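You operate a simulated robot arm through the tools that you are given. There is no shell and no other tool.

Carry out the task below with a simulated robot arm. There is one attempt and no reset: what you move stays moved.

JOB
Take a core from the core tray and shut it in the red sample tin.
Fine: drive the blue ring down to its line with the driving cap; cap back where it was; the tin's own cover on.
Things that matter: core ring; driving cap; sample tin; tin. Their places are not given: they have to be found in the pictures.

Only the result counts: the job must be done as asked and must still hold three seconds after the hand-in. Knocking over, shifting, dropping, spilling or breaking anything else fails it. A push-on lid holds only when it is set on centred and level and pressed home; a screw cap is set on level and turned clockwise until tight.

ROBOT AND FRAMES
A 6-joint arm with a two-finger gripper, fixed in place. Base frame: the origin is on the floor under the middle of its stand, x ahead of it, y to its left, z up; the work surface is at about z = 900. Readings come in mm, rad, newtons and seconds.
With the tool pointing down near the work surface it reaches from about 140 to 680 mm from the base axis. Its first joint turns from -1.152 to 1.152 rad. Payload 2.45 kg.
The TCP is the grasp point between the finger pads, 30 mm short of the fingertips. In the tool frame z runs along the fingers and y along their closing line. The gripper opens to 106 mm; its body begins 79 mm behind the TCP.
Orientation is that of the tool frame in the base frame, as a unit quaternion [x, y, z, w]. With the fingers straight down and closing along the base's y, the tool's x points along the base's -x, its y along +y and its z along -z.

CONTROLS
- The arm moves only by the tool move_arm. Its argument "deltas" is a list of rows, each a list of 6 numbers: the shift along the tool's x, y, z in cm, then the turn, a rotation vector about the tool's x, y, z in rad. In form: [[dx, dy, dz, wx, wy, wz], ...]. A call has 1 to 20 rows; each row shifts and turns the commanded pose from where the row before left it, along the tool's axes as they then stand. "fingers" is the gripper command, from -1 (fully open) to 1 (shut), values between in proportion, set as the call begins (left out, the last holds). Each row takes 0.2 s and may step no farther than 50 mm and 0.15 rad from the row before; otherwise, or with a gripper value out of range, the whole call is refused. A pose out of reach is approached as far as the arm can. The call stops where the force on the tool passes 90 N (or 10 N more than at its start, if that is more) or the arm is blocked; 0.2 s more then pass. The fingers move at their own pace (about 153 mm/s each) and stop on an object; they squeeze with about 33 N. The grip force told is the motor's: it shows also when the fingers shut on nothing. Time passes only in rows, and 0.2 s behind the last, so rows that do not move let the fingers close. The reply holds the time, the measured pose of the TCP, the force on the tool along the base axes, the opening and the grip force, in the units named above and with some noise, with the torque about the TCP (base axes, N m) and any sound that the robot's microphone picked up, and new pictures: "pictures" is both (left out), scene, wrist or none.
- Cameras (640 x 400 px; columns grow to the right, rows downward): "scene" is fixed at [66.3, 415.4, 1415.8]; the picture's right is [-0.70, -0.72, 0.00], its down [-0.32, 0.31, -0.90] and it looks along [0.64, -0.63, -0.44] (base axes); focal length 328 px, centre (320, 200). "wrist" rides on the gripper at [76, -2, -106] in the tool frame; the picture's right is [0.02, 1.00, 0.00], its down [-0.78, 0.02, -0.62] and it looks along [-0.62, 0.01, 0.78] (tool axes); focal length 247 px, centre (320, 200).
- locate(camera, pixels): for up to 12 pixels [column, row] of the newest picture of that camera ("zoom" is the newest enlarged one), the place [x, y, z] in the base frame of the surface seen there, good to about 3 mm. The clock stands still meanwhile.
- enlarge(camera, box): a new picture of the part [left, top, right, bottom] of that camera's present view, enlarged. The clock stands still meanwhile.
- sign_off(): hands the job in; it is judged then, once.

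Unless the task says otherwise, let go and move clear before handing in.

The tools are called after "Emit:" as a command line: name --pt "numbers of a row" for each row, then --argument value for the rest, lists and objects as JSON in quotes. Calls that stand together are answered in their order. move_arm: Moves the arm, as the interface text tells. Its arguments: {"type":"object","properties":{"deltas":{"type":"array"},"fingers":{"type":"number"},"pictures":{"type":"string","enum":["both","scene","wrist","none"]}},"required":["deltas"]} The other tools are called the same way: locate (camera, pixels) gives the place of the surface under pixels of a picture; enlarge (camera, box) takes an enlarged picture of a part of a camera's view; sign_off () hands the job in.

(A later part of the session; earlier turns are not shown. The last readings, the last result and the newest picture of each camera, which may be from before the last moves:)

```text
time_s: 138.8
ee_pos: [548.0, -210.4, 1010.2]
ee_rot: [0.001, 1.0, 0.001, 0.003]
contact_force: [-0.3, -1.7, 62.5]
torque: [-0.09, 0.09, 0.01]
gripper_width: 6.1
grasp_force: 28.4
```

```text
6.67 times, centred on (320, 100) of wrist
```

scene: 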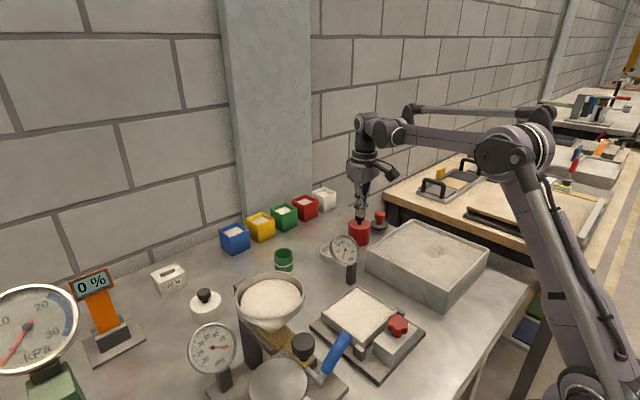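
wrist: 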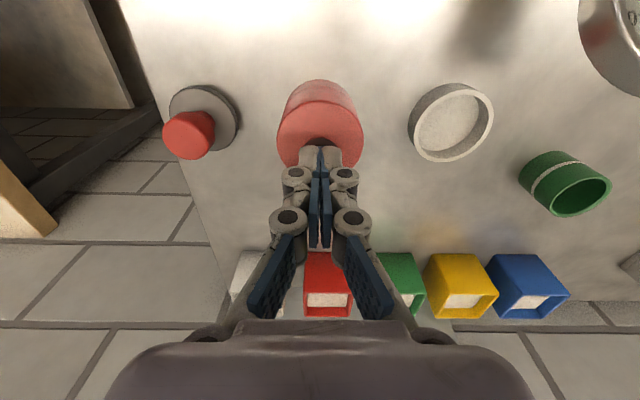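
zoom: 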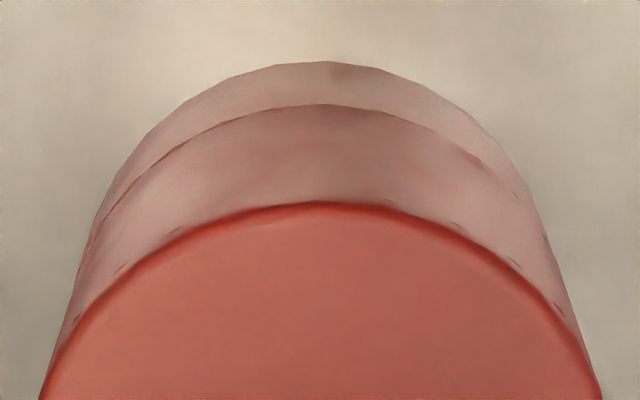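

The cover is seated, concentric, and has been pressed at 62 N. I'll unload, re-grip at the identical position, and do the slow force-monitored lift check.

Emit:
move_arm --pt "0.005 0 -0.1 0 0 0" --pt "0.005 0 -0.1 0 0 0" --pt "0.005 0 -0.1 0 0 0" --pt "0.005 0 -0.1 0 0 0" --pt "0 0 -0.25 0 0 0" --pt "0 0 -0.5 0 0 0" --pt "0 0 -2.2 0 0 0" --pt "0 0 0 0 0 0" --fingers 1 --pictures "none"

Emit:
move_arm --pt "0 0 0 0 0 0" --pt "0 0 0 0 0 0" --pt "0 0 0 0 0 0" --fingers 0.15 --pictures "both"

Emit:
enlarge --camera "scene" --box '[340, 225, 380, 250]'

Emit:
enlarge --camera "wrist" --box '[260, 60, 380, 160]'

```text
time_s: 140.6
ee_pos: [547.5, -209.5, 1039.6]
ee_rot: [-0.001, 1.0, 0.001, 0.002]
contact_force: [0.5, -0.7, -0.4]
torque: [0.0, -0.02, -0.02]
gripper_width: 0.0
grasp_force: 28.7
```

```text
time_s: 141.4
ee_pos: [548.4, -209.8, 1039.2]
ee_rot: [0.0, 1.0, 0.001, 0.002]
contact_force: [0.3, -0.5, 0.4]
torque: [0.01, 0.02, 0.03]
gripper_width: 45.0
grasp_force: 0.1
```

scene: 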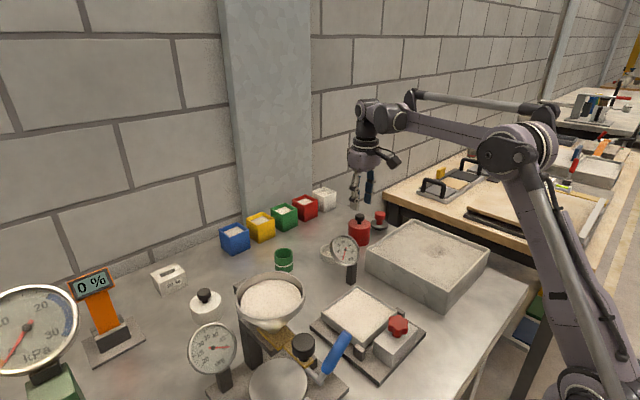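
wrist: 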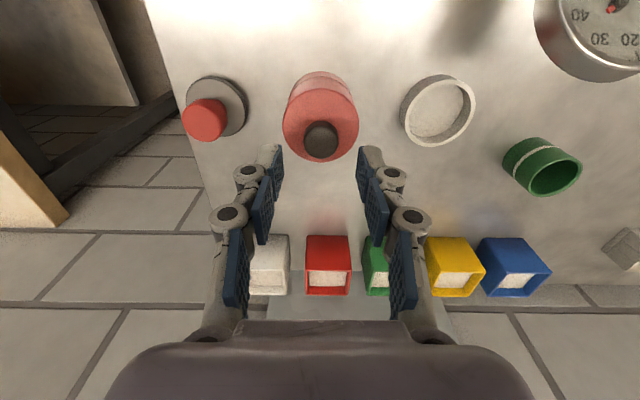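

```text
16.00 times, centred on (360, 238) of scene
```

zoom: 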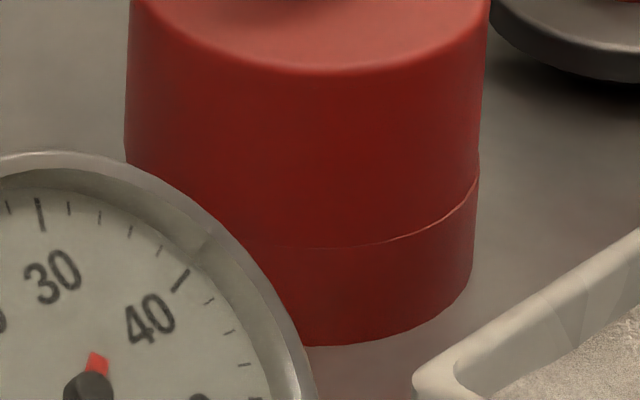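

```text
4.00 times, centred on (320, 110) of wrist
```

zoom: 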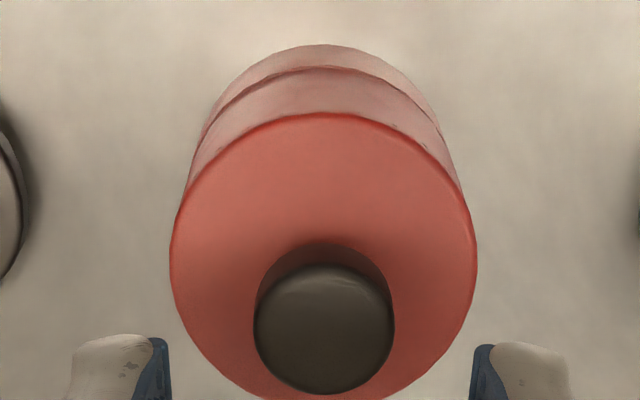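

There is only a tiny lateral change after unloading. I'll grip at the same position and lift in very small steps, reading the force each time.

Emit:
move_arm --pt "0 0 2.0 0 0 0" --pt "0 0 2.0 0 0 0" --pt "0 0 0.8 0 0 0" --pt "0 0 0.15 0 0 0" --pt "0 0 0 0 0 0" --fingers 0.15 --pictures "none"

Emit:
move_arm --pt "0 0 0 0 0 0" --pt "0 0 0 0 0 0" --pt "0 0 0 0 0 0" --fingers 1 --pictures "both"

Emit:
enlarge --camera "wrist" --box '[275, 75, 365, 135]'

Emit:
enlarge --camera "scene" --box '[340, 225, 380, 250]'

```text
time_s: 142.6
ee_pos: [547.8, -209.8, 988.3]
ee_rot: [0.001, 1.0, 0.001, 0.002]
contact_force: [-0.3, 1.0, -0.3]
torque: [-0.02, -0.02, 0.08]
gripper_width: 44.9
grasp_force: 0.0
```

```text
time_s: 143.4
ee_pos: [549.0, -208.2, 988.9]
ee_rot: [0.0, 1.0, 0.001, 0.002]
contact_force: [0.3, -0.3, 0.2]
torque: [0.01, -0.02, -0.01]
gripper_width: 23.0
grasp_force: 33.2
```

scene: 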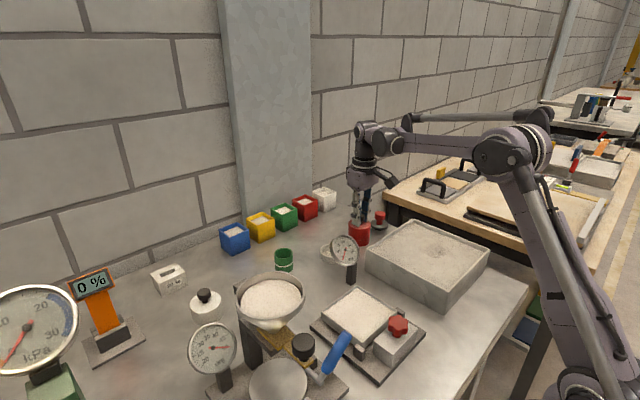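
wrist: 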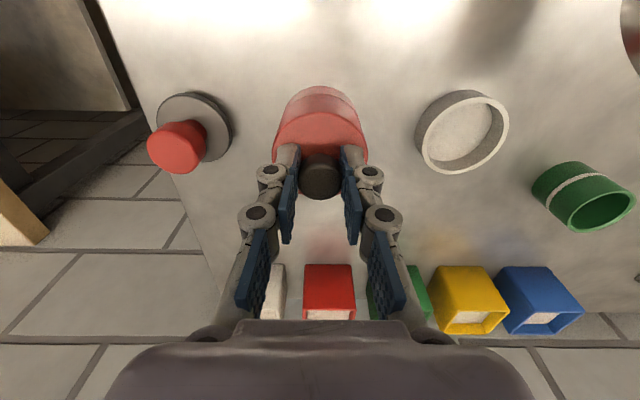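

```text
6.67 times, centred on (320, 105) of wrist
```

zoom: 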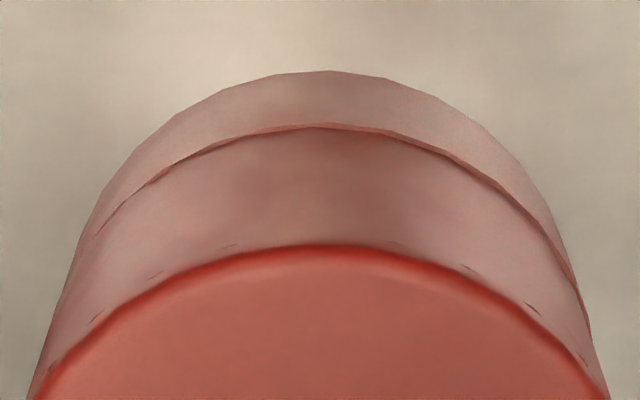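

```text
16.00 times, centred on (360, 238) of scene
```

zoom: 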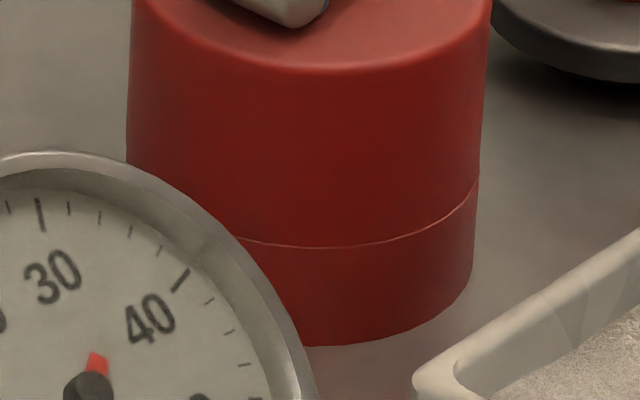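

The cover is still free to move, so it simply rests true on the rim. I'll recentre it (lift 2 mm, shift -0.4 mm in x and +0.3 mm in y, lower), then check the sides I haven't been able to see.

Emit:
move_arm --pt "0 0 -0.25 0 0 0" --pt "0.04 0.03 0 0 0 0" --pt "0 0 0 0 0 0" --pt "0 0 0.15 0 0 0" --pt "0 0 0.1 0 0 0" --pt "0 0 0 0 0 0" --fingers 1 --pictures "both"

Emit:
enlarge --camera "wrist" --box '[275, 75, 365, 135]'

Emit:
enlarge --camera "scene" --box '[340, 225, 380, 250]'

```text
time_s: 144.8
ee_pos: [548.1, -208.5, 988.7]
ee_rot: [0.0, 1.0, 0.001, 0.002]
contact_force: [-0.4, 0.0, 0.0]
torque: [0.0, 0.02, 0.0]
gripper_width: 23.5
grasp_force: 32.6
```

scene: 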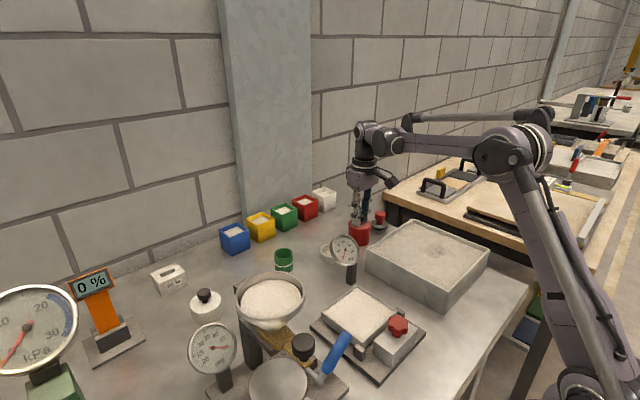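
wrist: 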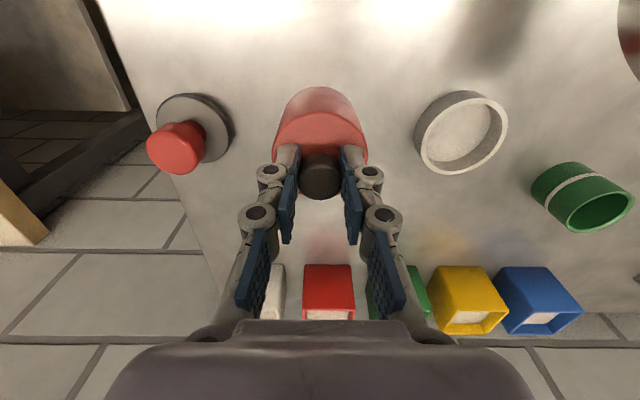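

```text
6.67 times, centred on (320, 105) of wrist
```

zoom: 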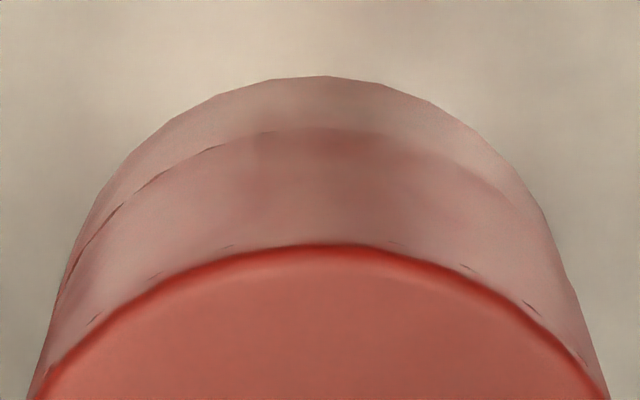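

```text
16.00 times, centred on (360, 238) of scene
```

zoom: 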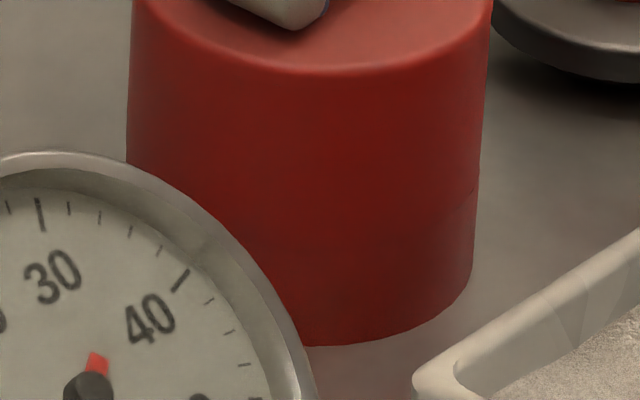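

The cover is flush all round and the seam is invisible. I'll release, rise, and turn the wrist to view the far side of the seam.

Emit:
move_arm --pt "0 0 0 0 0 0" --pt "0 0 0 0 0 0" --pt "0 0 -0.2 0 0 0" --pt "0 0 -1.0 0 0 0" --pt "0 0 -2.0 0 0 0" --pt "0 0 -3.0 0 0 0" --pt "0 0 0 0 0 0" --fingers 0.15 --pictures "none"

Emit:
move_arm --pt "0 0 0 0 0 0.145" --pt "0 0 0 0 0 0.145" --pt "0 0 0 0 0 0.145" --pt "0 0 0 0 0 0.145" --pt "0 0 0 0 0 0.145" --pt "0 0 0 0 0 0.145" --pt "0 0 0 0 0 0.145" --pt "0 0 0 0 0 0.145" --pt "0 0 0 0 0 0.145" --pt "0 0 0 0 0 0.145" --pt "0 0 0 0 0 0.145" --pt "0 0 0 0 0 0" --fingers 0.15 --pictures "both"

Emit:
enlarge --camera "wrist" --box '[260, 60, 380, 160]'

Emit:
enlarge --camera "scene" --box '[340, 225, 380, 250]'

```text
time_s: 146.4
ee_pos: [546.7, -209.8, 1051.7]
ee_rot: [0.0, 1.0, 0.001, 0.002]
contact_force: [0.7, 0.7, -0.7]
torque: [-0.02, 0.02, 0.0]
gripper_width: 45.2
grasp_force: 0.0
```

```text
time_s: 149.0
ee_pos: [547.3, -208.9, 1050.4]
ee_rot: [0.716, 0.698, 0.002, 0.0]
contact_force: [-0.2, 0.1, 0.3]
torque: [0.0, 0.0, -0.04]
gripper_width: 45.1
grasp_force: 0.1
```

scene: 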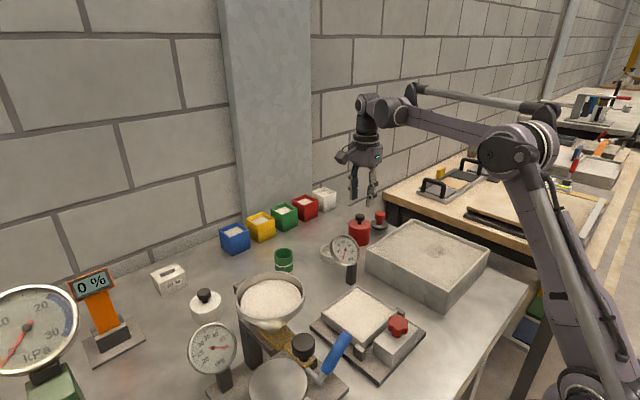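
wrist: 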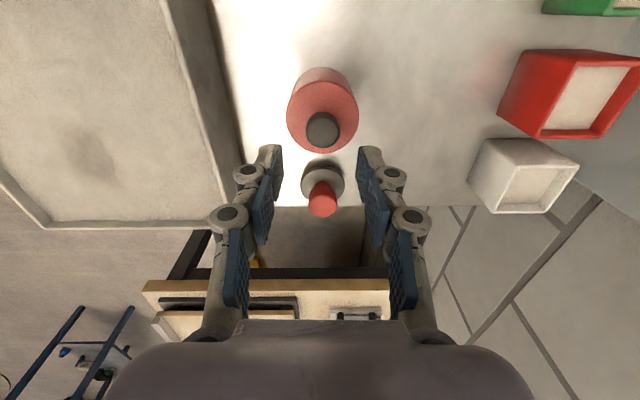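

```text
4.00 times, centred on (320, 110) of wrist
```

zoom: 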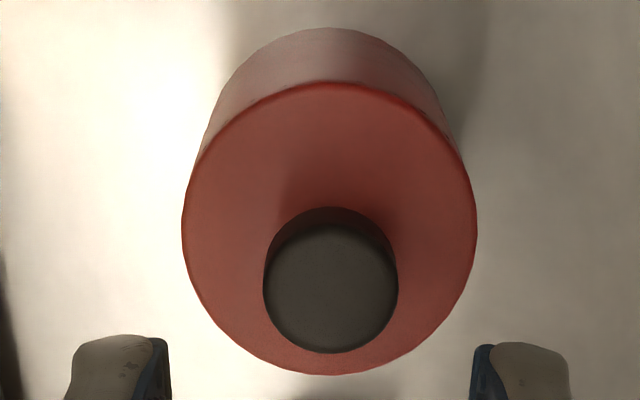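

```text
16.00 times, centred on (360, 238) of scene
```

zoom: 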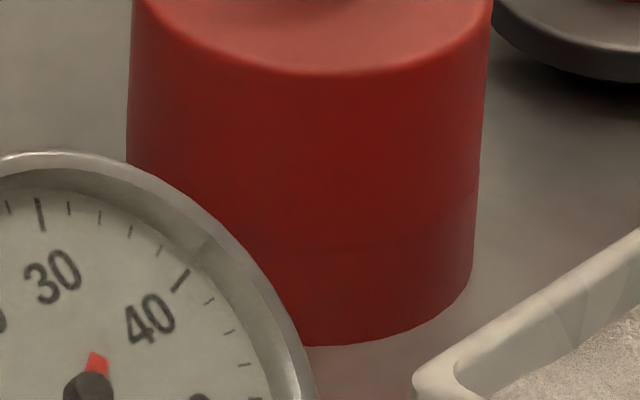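

From the +y side the joint looks flush too. I'll zoom on both silhouettes, then check from a further angle.

Emit:
enlarge --camera "wrist" --box '[275, 62, 325, 105]'

Emit:
enlarge --camera "wrist" --box '[318, 62, 368, 105]'

Emit:
move_arm --pt "0 0 0 0 0 0.145" --pt "0 0 0 0 0 0.145" --pt "0 0 0 0 0 0.145" --pt "0 0 0 0 0 0.145" --pt "0 0 0 0 0 0.145" --pt "0 0 0 0 0 0.145" --pt "0 0 0 0 0 0.145" --pt "0 0 0 0 0 0" --fingers 0.15 --pictures "both"

Emit:
enlarge --camera "wrist" --box '[260, 50, 380, 160]'

```text
9.30 times, centred on (300, 84) of wrist
```

zoom: 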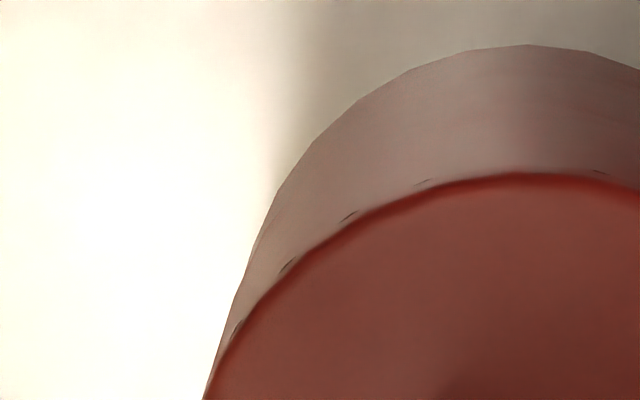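

```text
9.30 times, centred on (343, 84) of wrist
```

zoom: 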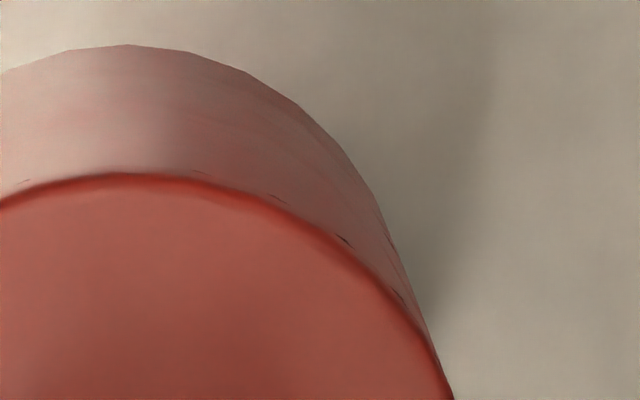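

```text
time_s: 150.8
ee_pos: [547.8, -209.7, 1050.9]
ee_rot: [0.965, 0.261, 0.003, -0.001]
contact_force: [0.3, 0.3, 0.0]
torque: [0.0, -0.02, -0.05]
gripper_width: 45.2
grasp_force: 0.1
```

scene: 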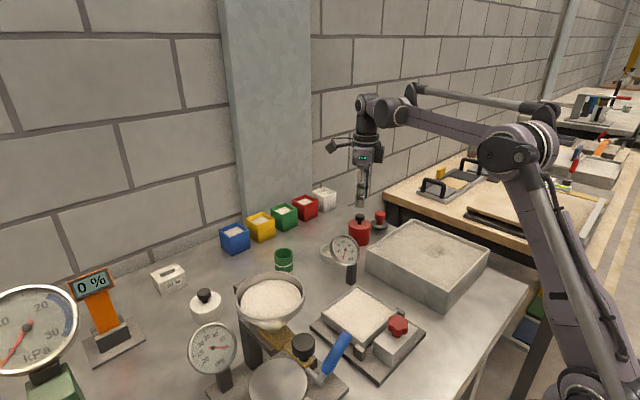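
wrist: 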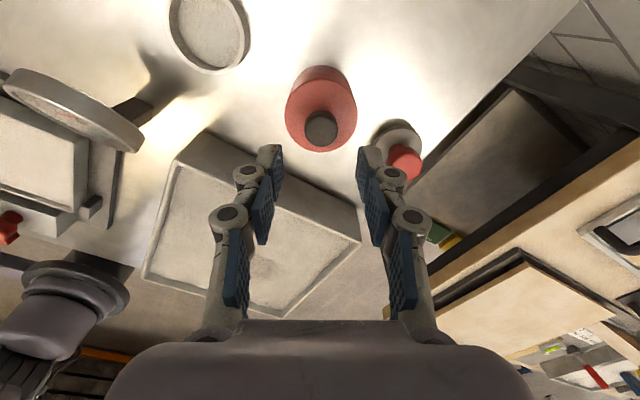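

```text
3.64 times, centred on (320, 105) of wrist
```

zoom: 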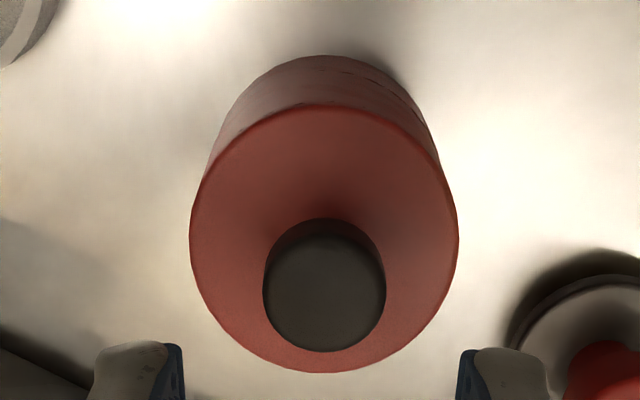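

Emit:
enlarge --camera "wrist" --box '[278, 60, 328, 100]'

Emit:
enlarge --camera "wrist" --box '[315, 60, 365, 100]'

```text
10.00 times, centred on (303, 80) of wrist
```

zoom: 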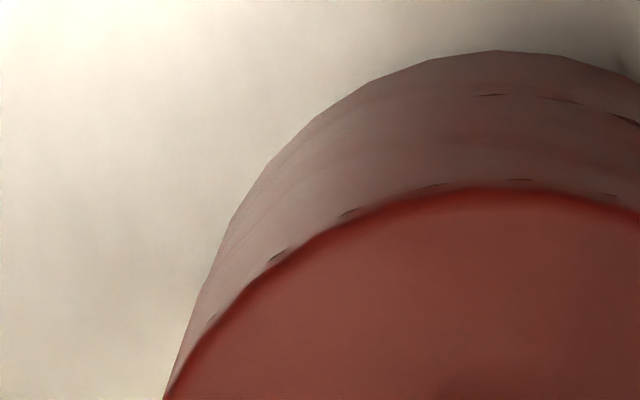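

```text
10.00 times, centred on (340, 80) of wrist
```

zoom: 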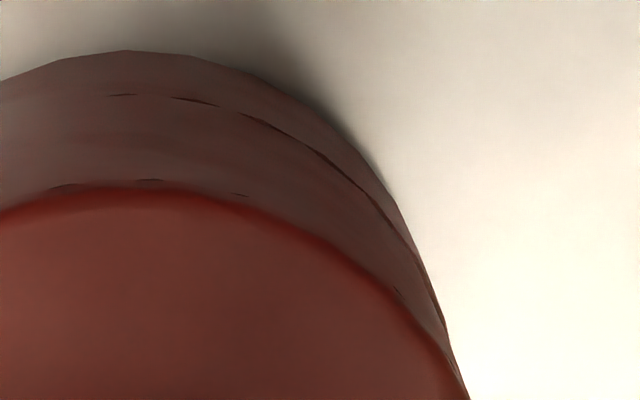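

From the far side the cover is also level and flush, with at most 0.3 mm of offset. I'll turn the wrist back to the standard orientation for the final central press.

Emit:
move_arm --pt "0 0 0 0 0 -0.145" --pt "0 0 0 0 0 -0.145" --pt "0 0 0 0 0 -0.145" --pt "0 0 0 0 0 -0.145" --pt "0 0 0 0 0 -0.145" --pt "0 0 0 0 0 -0.145" --pt "0 0 0 0 0 -0.145" --pt "0 0 0 0 0 -0.145" --pt "0 0 0 0 0 -0.145" --pt "0 0 0 0 0 -0.145" --pt "0 0 0 0 0 -0.145" --pt "0 0 0 0 0 -0.145" --pt "0 0 0 0 0 -0.145" --pt "0 0 0 0 0 -0.145" --pt "0 0 0 0 0 -0.145" --pt "0 0 0 0 0 -0.145" --pt "0 0 0 0 0 -0.145" --pt "0 0 0 0 0 -0.145" --pt "0 0 0 0 0 0" --fingers 1 --pictures "both"

Emit:
enlarge --camera "wrist" --box '[260, 60, 380, 160]'

```text
time_s: 154.8
ee_pos: [547.7, -209.3, 1051.4]
ee_rot: [-0.002, 1.0, 0.001, 0.001]
contact_force: [0.0, 0.7, 0.6]
torque: [0.02, 0.01, 0.0]
gripper_width: 0.0
grasp_force: 27.9
```

scene: 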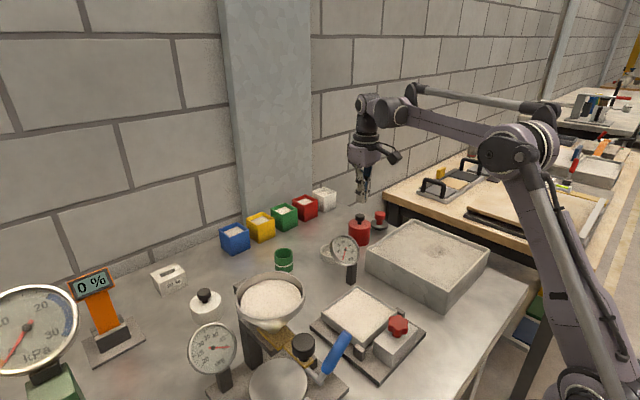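
wrist: 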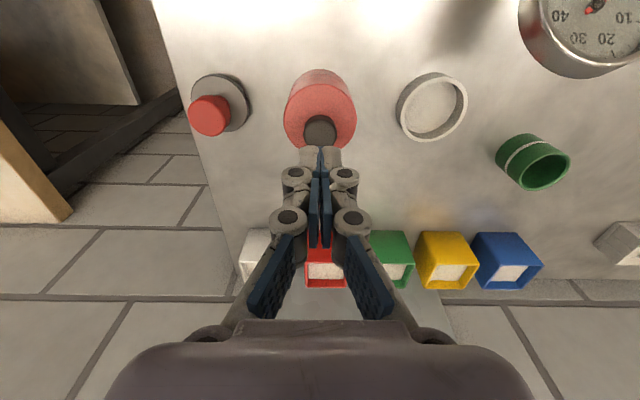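

```text
4.00 times, centred on (320, 110) of wrist
```

zoom: 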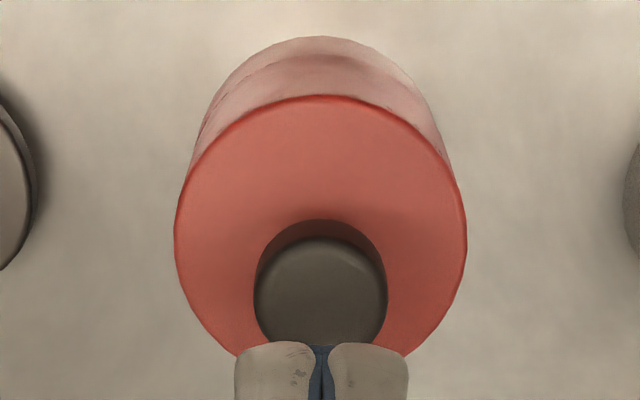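

The fist is centred above the knob. I'll lower and press with a firm, continuous push.

Emit:
move_arm --pt "0 0 2.0 0 0 0" --pt "0 0 1.5 0 0 0" --pt "0 0 0.5 0 0 0" --pt "0 0 0.1 0 0 0" --pt "0 0 0 0 0 0" --fingers 1 --pictures "none"

Emit:
move_arm --pt "0 0 0.1 0 0 0" --pt "0 0 0.1 0 0 0" --pt "0 0 0.1 0 0 0" --pt "0 0 0.1 0 0 0" --pt "0 0 0.05 0 0 0" --pt "0 0 0 0 0 0" --pt "0 0 0 0 0 0" --fingers 1 --pictures "none"

```text
time_s: 156.0
ee_pos: [548.5, -208.9, 1009.8]
ee_rot: [0.0, 1.0, 0.001, 0.002]
contact_force: [-0.2, -0.2, 0.8]
torque: [0.03, 0.0, 0.03]
gripper_width: 0.4
grasp_force: 28.9
```

```text
time_s: 157.6
ee_pos: [546.1, -207.8, 1009.0]
ee_rot: [0.0, 1.0, 0.0, 0.003]
contact_force: [3.1, -0.5, 59.7]
torque: [-0.02, -0.12, 0.0]
gripper_width: 5.7
grasp_force: 28.5
```

Emit:
move_arm --pt "-0.02 0 0.05 0 0 0" --pt "-0.01 0 0.05 0 0 0" --pt "-0.01 0 0.05 0 0 0" --pt "0 0 0.03 0 0 0" --pt "0 0 0 0 0 0" --pt "0 0 0 0 0 0" --pt "0 0 0 0 0 0" --pt "0 0 0 0 0 0" --fingers 1 --pictures "both"

Emit:
enlarge --camera "scene" --box '[340, 225, 380, 250]'

Emit:
enlarge --camera "wrist" --box '[275, 70, 365, 130]'

```text
time_s: 159.4
ee_pos: [546.1, -209.1, 1009.2]
ee_rot: [0.0, 1.0, 0.0, 0.003]
contact_force: [-0.7, -0.6, 74.6]
torque: [0.0, 0.01, -0.01]
gripper_width: 6.2
grasp_force: 29.4
```

scene: 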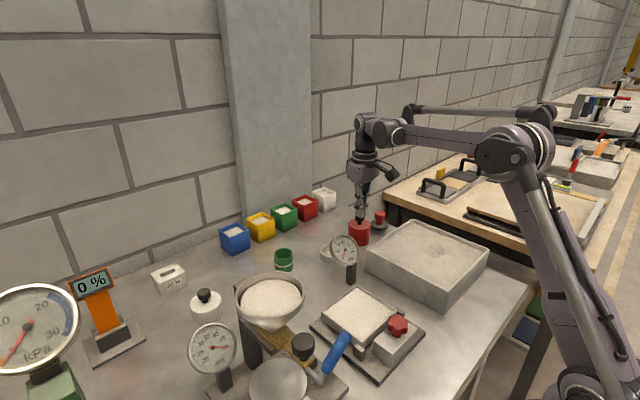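
wrist: 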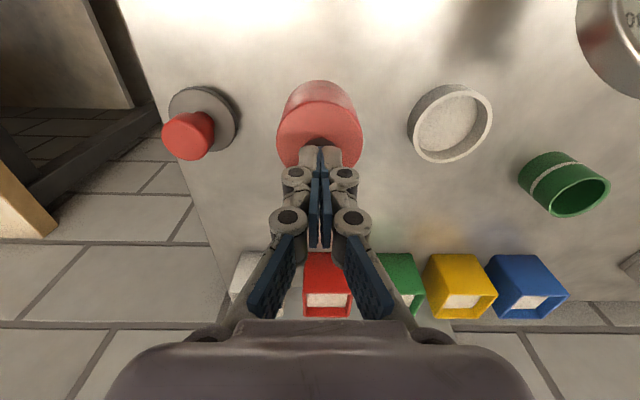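

```text
16.00 times, centred on (360, 238) of scene
```

zoom: 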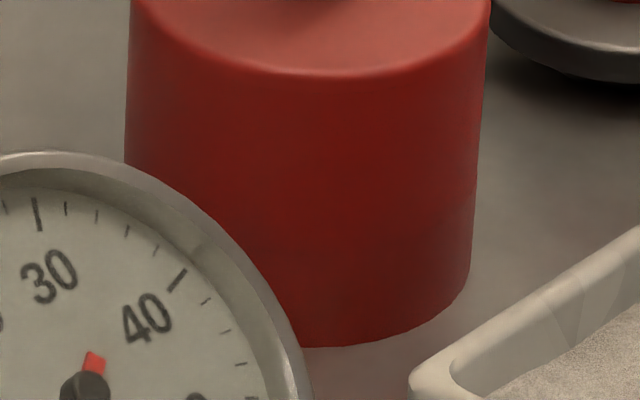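

```text
6.67 times, centred on (320, 100) of wrist
```

zoom: 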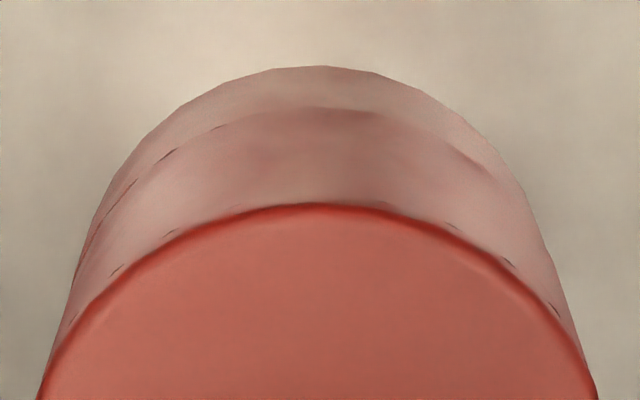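

It's flush all round at 75 N with zero side force. The arm deflects toward -x under load, so I'll unload while shifting back in proportion to avoid dragging the cover.

Emit:
move_arm --pt "0.025 0 -0.1 0 0 0" --pt "0.025 0 -0.1 0 0 0" --pt "0.025 0 -0.1 0 0 0" --pt "0 0 0 0 0 0" --fingers 1 --pictures "none"

```text
time_s: 160.4
ee_pos: [547.0, -208.9, 1008.8]
ee_rot: [0.0, 1.0, 0.0, 0.002]
contact_force: [1.0, 1.3, 49.5]
torque: [-0.01, -0.06, -0.01]
gripper_width: 6.1
grasp_force: 28.6
```

Emit:
move_arm --pt "0.025 0 -0.1 0 0 0" --pt "0.025 0 -0.1 0 0 0" --pt "0 0 0 0 0 0" --fingers 1 --pictures "none"

```text
time_s: 161.2
ee_pos: [546.6, -209.7, 1008.8]
ee_rot: [0.001, 1.0, 0.001, 0.003]
contact_force: [2.0, 0.6, 25.7]
torque: [-0.01, -0.09, -0.02]
gripper_width: 6.1
grasp_force: 28.4
```

Emit:
move_arm --pt "0.0 0 -0.1 0 0 0" --pt "0.0 0 -0.08 0 0 0" --pt "0 0 0 0 0 0" --fingers 1 --pictures "none"

```text
time_s: 162.0
ee_pos: [546.0, -210.1, 1009.6]
ee_rot: [0.0, 1.0, 0.001, 0.001]
contact_force: [0.1, -0.7, -0.6]
torque: [-0.03, 0.01, 0.01]
gripper_width: 0.0
grasp_force: 28.8
```

The load is fully off and there's no side force. I'll rise clear and inspect the final seating.

Emit:
move_arm --pt "0 0 -0.3 0 0 0" --pt "0 0 -1.0 0 0 0" --pt "0 0 -3.0 0 0 0" --pt "0 0 0 0 0 0" --fingers 1 --pictures "both"

Emit:
enlarge --camera "scene" --box '[340, 225, 380, 250]'

Emit:
enlarge --camera "wrist" --box '[275, 55, 365, 115]'

Emit:
enlarge --camera "scene" --box '[320, 190, 500, 310]'

```text
time_s: 163.0
ee_pos: [546.8, -210.5, 1054.6]
ee_rot: [-0.001, 1.0, 0.001, 0.002]
contact_force: [0.4, 0.1, 0.8]
torque: [0.04, 0.01, 0.0]
gripper_width: 0.1
grasp_force: 28.7
```

scene: 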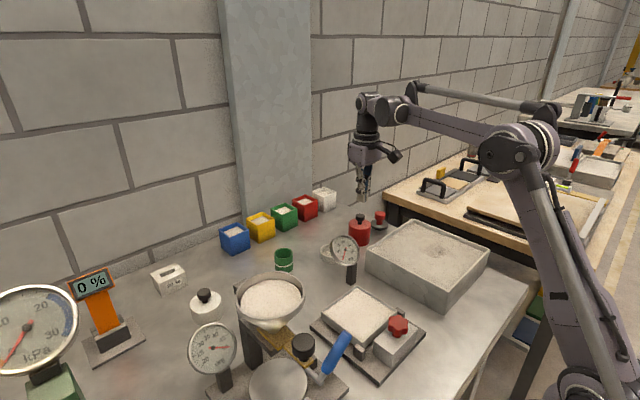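
wrist: 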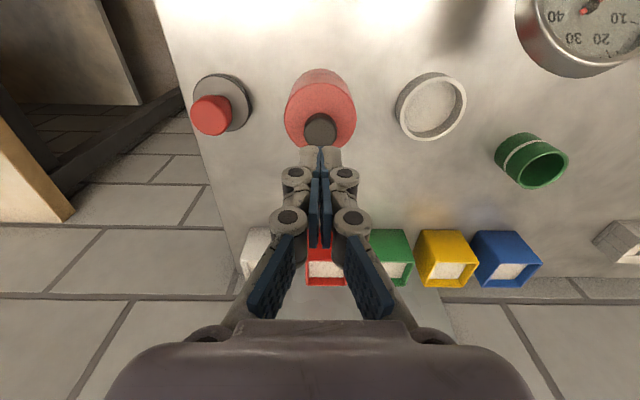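

```text
16.00 times, centred on (360, 238) of scene
```

zoom: 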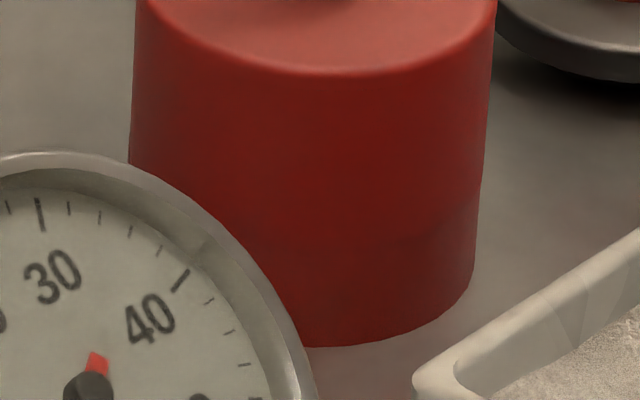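

```text
6.67 times, centred on (320, 85) of wrist
```

zoom: 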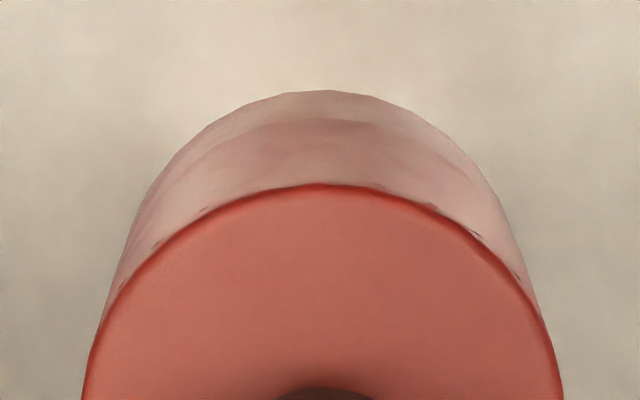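

```text
3.33 times, centred on (410, 250) of scene
```

zoom: 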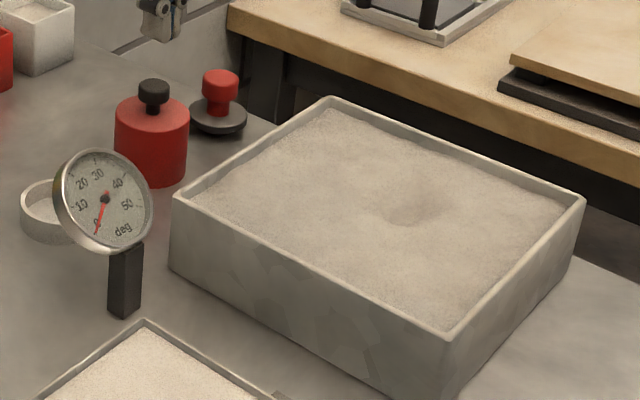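

The cover is down with no visible gap. In the scene zoom it looks slightly proud on the camera-right side, so I'll measure that more closely.

Emit:
enlarge --camera "scene" --box '[362, 228, 382, 242]'

Emit:
enlarge --camera "wrist" --box '[280, 60, 325, 100]'

Emit:
enlarge --camera "wrist" --box '[318, 60, 363, 100]'

```text
16.00 times, centred on (372, 235) of scene
```

zoom: 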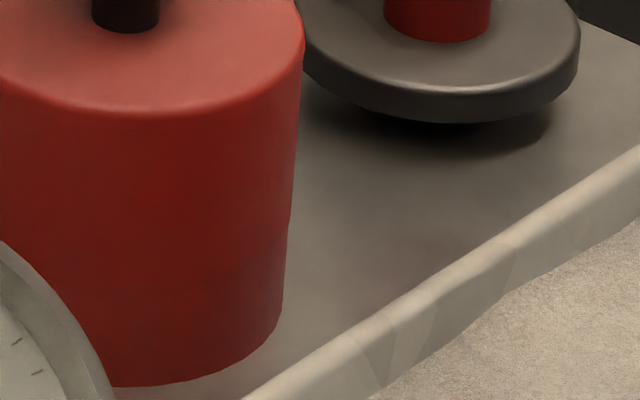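

```text
10.00 times, centred on (302, 80) of wrist
```

zoom: 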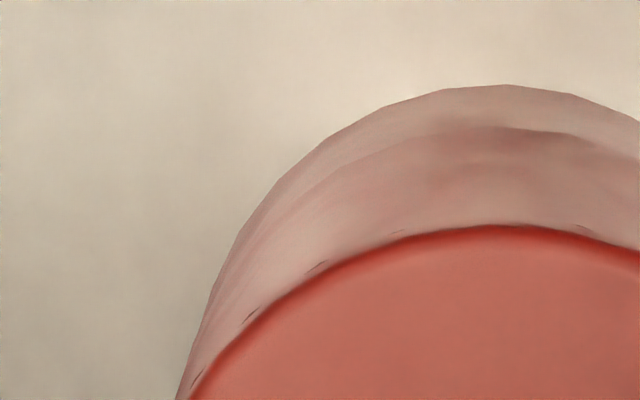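

```text
10.00 times, centred on (340, 80) of wrist
```

zoom: 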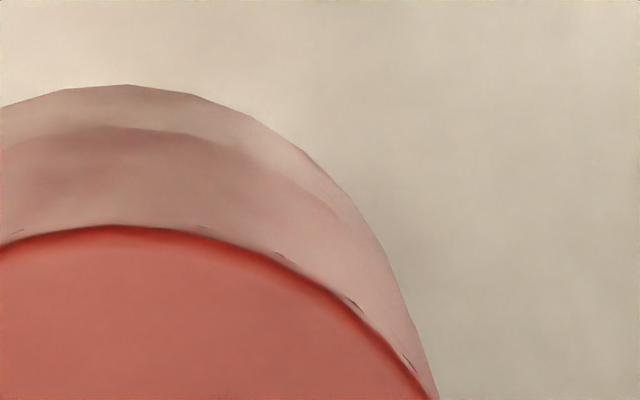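

The cover is fully down but sits about 0.5 mm toward -x. I'll take the knob gently without lifting, slide it +0.5 mm, and give it a light push.

Emit:
move_arm --pt "0 0 0 0 0 0" --pt "0 0 0 0 0 0" --pt "0 0 2.5 0 0 0" --pt "0 0 2.5 0 0 0" --pt "0 0 1.2 0 0 0" --pt "0 0 0.3 0 0 0" --pt "0 0 0 0 0 0" --fingers 0.15 --pictures "wrist"

Emit:
enlarge --camera "wrist" --box '[250, 70, 390, 220]'

```text
time_s: 164.6
ee_pos: [547.3, -209.3, 988.2]
ee_rot: [0.0, 1.0, 0.0, 0.002]
contact_force: [-0.1, -1.2, 0.0]
torque: [-0.02, -0.02, -0.03]
gripper_width: 45.0
grasp_force: 0.0
```

wrist: 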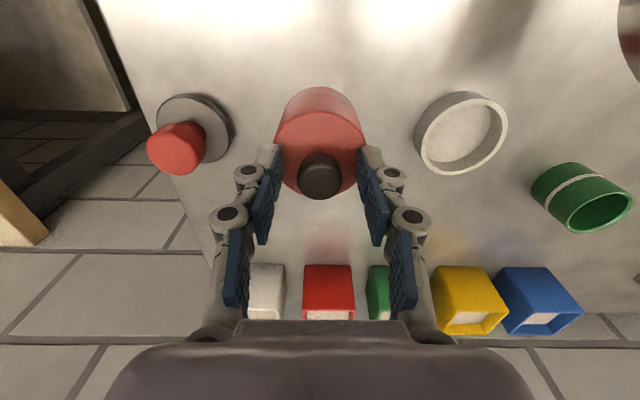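

```text
2.67 times, centred on (320, 145) of wrist
```

zoom: 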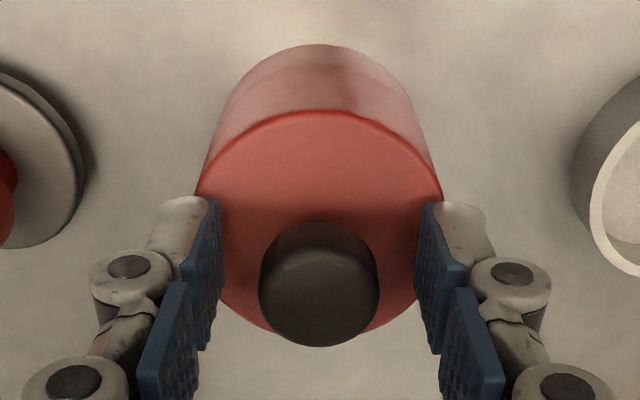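

The knob is centred between the pads. I'll close, slide +0.5 mm in x, and press lightly.

Emit:
move_arm --pt "0 0 0 0 0 0" --pt "0 0 0 0 0 0" --pt "0 0 0 0 0 0" --pt "-0.03 0 0 0 0 0" --pt "-0.03 0 0 0 0 0" --pt "0 0 0 0 0 0" --fingers 1 --pictures "both"

Emit:
enlarge --camera "wrist" --box '[275, 75, 365, 135]'

Emit:
enlarge --camera "scene" --box '[340, 225, 380, 250]'

```text
time_s: 166.0
ee_pos: [547.2, -209.7, 989.9]
ee_rot: [0.0, 1.0, 0.0, 0.001]
contact_force: [-0.3, 0.8, -0.4]
torque: [-0.03, 0.0, 0.01]
gripper_width: 23.3
grasp_force: 32.4
```

scene: 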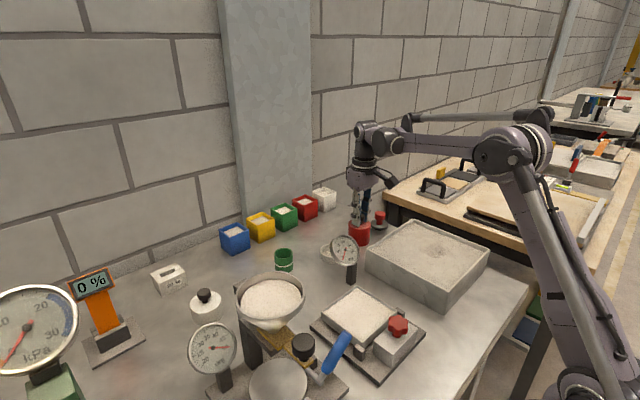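
wrist: 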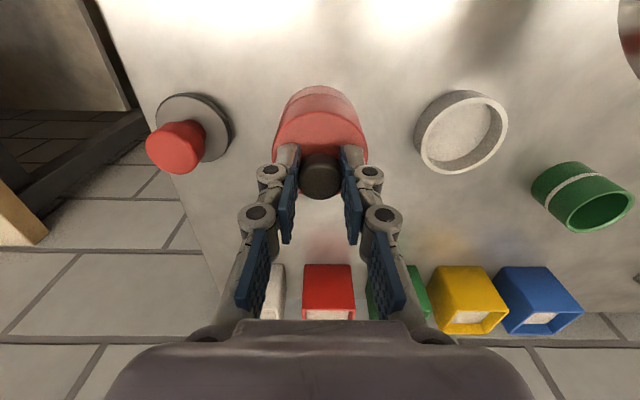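

```text
6.67 times, centred on (320, 105) of wrist
```

zoom: 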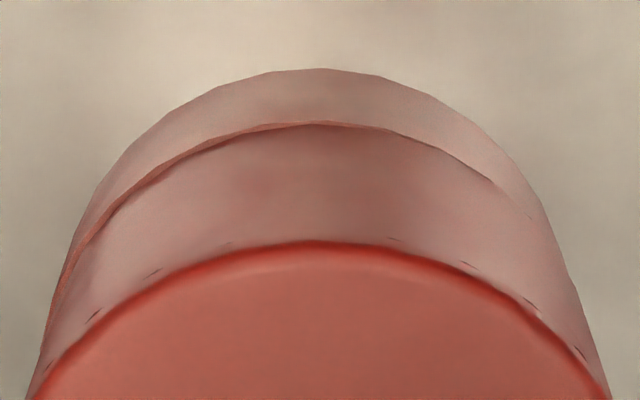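

```text
16.00 times, centred on (360, 238) of scene
```

zoom: 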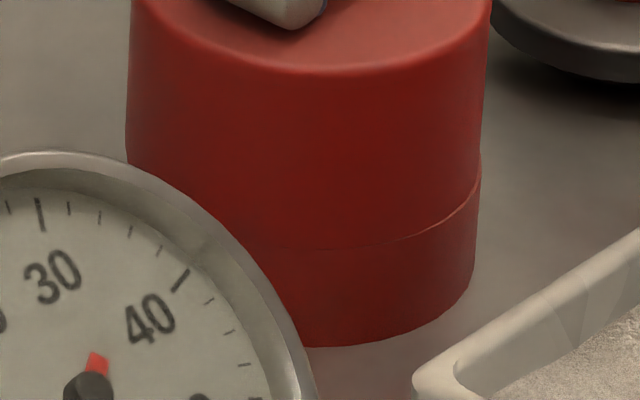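

The cover is now slightly too far (+0.3 mm in x, +0.4 mm in y). I'll make a small slide back and a light press while held.

Emit:
move_arm --pt "0.02 -0.035 0 0 0 0" --pt "0 0 0.05 0 0 0" --pt "0 0 0.05 0 0 0" --pt "0 0 0 0 0 0" --fingers 1 --pictures "both"

Emit:
enlarge --camera "wrist" --box '[275, 75, 365, 135]'

Emit:
enlarge --camera "scene" --box '[340, 225, 380, 250]'

```text
time_s: 167.0
ee_pos: [547.2, -209.2, 988.6]
ee_rot: [0.001, 1.0, 0.001, 0.003]
contact_force: [2.6, -0.3, 19.3]
torque: [0.02, -0.22, -0.02]
gripper_width: 23.4
grasp_force: 33.2
```

scene: 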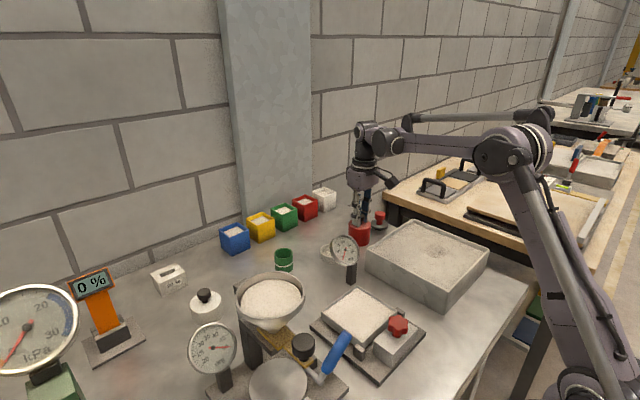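
wrist: 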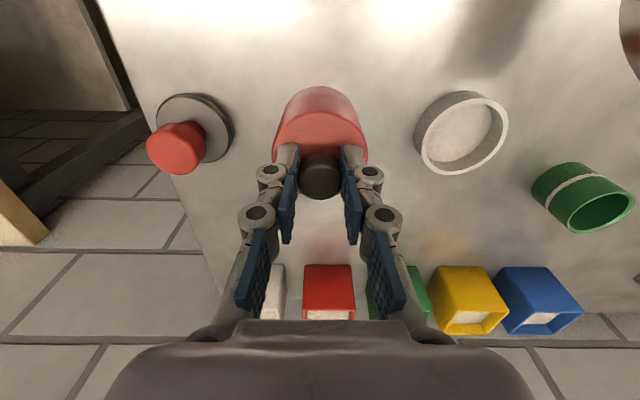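

```text
6.67 times, centred on (320, 105) of wrist
```

zoom: 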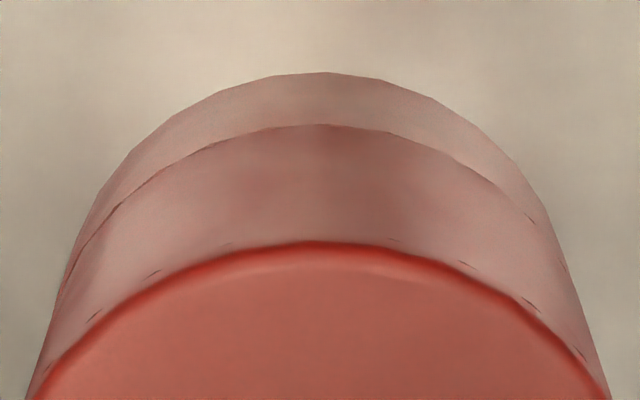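

```text
16.00 times, centred on (360, 238) of scene
```

zoom: 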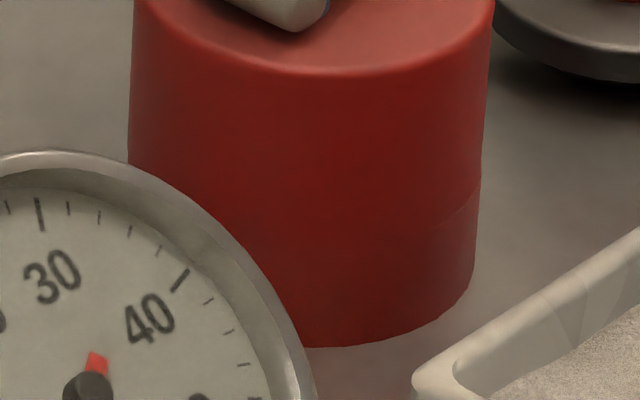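

It's concentric and flush with a 19 N push. I'll unload, open the fingers, and rise straight up.

Emit:
move_arm --pt "0 0 -0.05 0 0 0" --pt "0 0 -0.05 0 0 0" --pt "0 0 -0.03 0 0 0" --pt "0 0 0 0 0 0" --fingers 1 --pictures "none"

Emit:
move_arm --pt "0 0 0 0 0 0" --pt "0 0 0 0 0 0" --pt "0 0 -0.2 0 0 0" --pt "0 0 -1.0 0 0 0" --pt "0 0 -2.5 0 0 0" --pt "0 0 -3.0 0 0 0" --pt "0 0 0 0 0 0" --fingers 0.15 --pictures "both"

Emit:
enlarge --camera "wrist" --box '[275, 55, 365, 115]'

Emit:
enlarge --camera "scene" --box '[340, 225, 380, 250]'

```text
time_s: 168.0
ee_pos: [547.1, -210.0, 988.6]
ee_rot: [0.0, 1.0, 0.0, 0.001]
contact_force: [-0.9, 0.3, -0.8]
torque: [0.01, 0.03, 0.02]
gripper_width: 23.1
grasp_force: 33.3
```

```text
time_s: 169.6
ee_pos: [547.0, -209.9, 1055.8]
ee_rot: [0.0, 1.0, 0.001, 0.002]
contact_force: [0.1, -0.3, 0.5]
torque: [-0.03, 0.0, 0.0]
gripper_width: 45.0
grasp_force: 0.0
```

scene: 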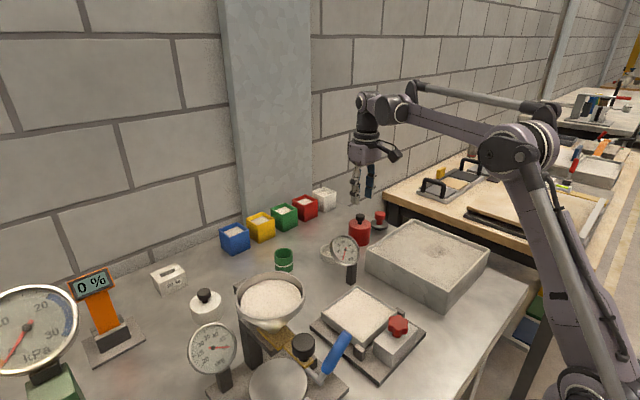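
wrist: 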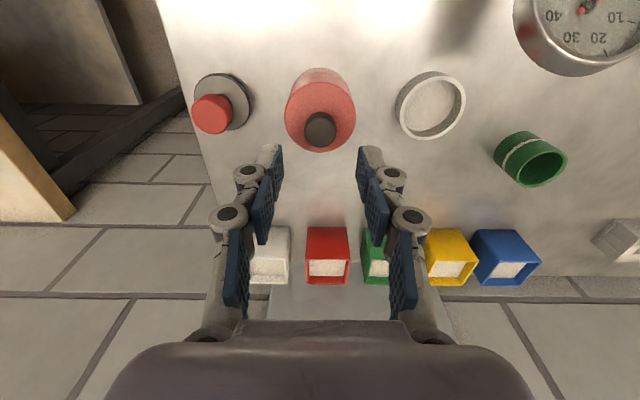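

```text
6.67 times, centred on (320, 85) of wrist
```

zoom: 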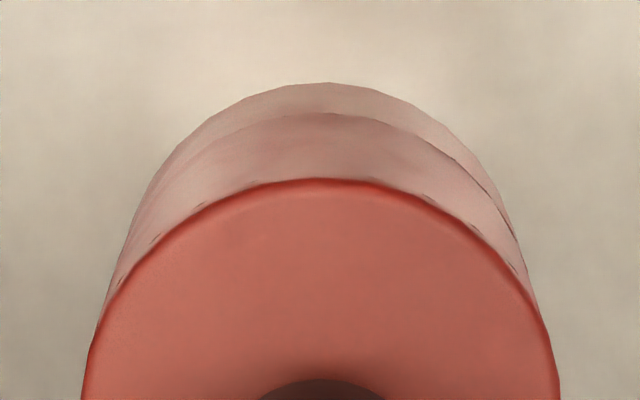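

```text
16.00 times, centred on (360, 238) of scene
```

zoom: 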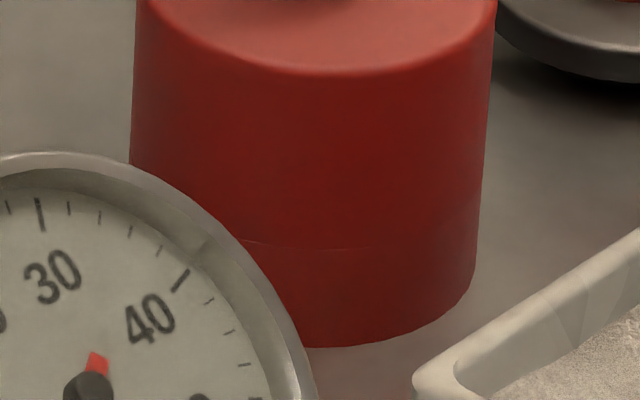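

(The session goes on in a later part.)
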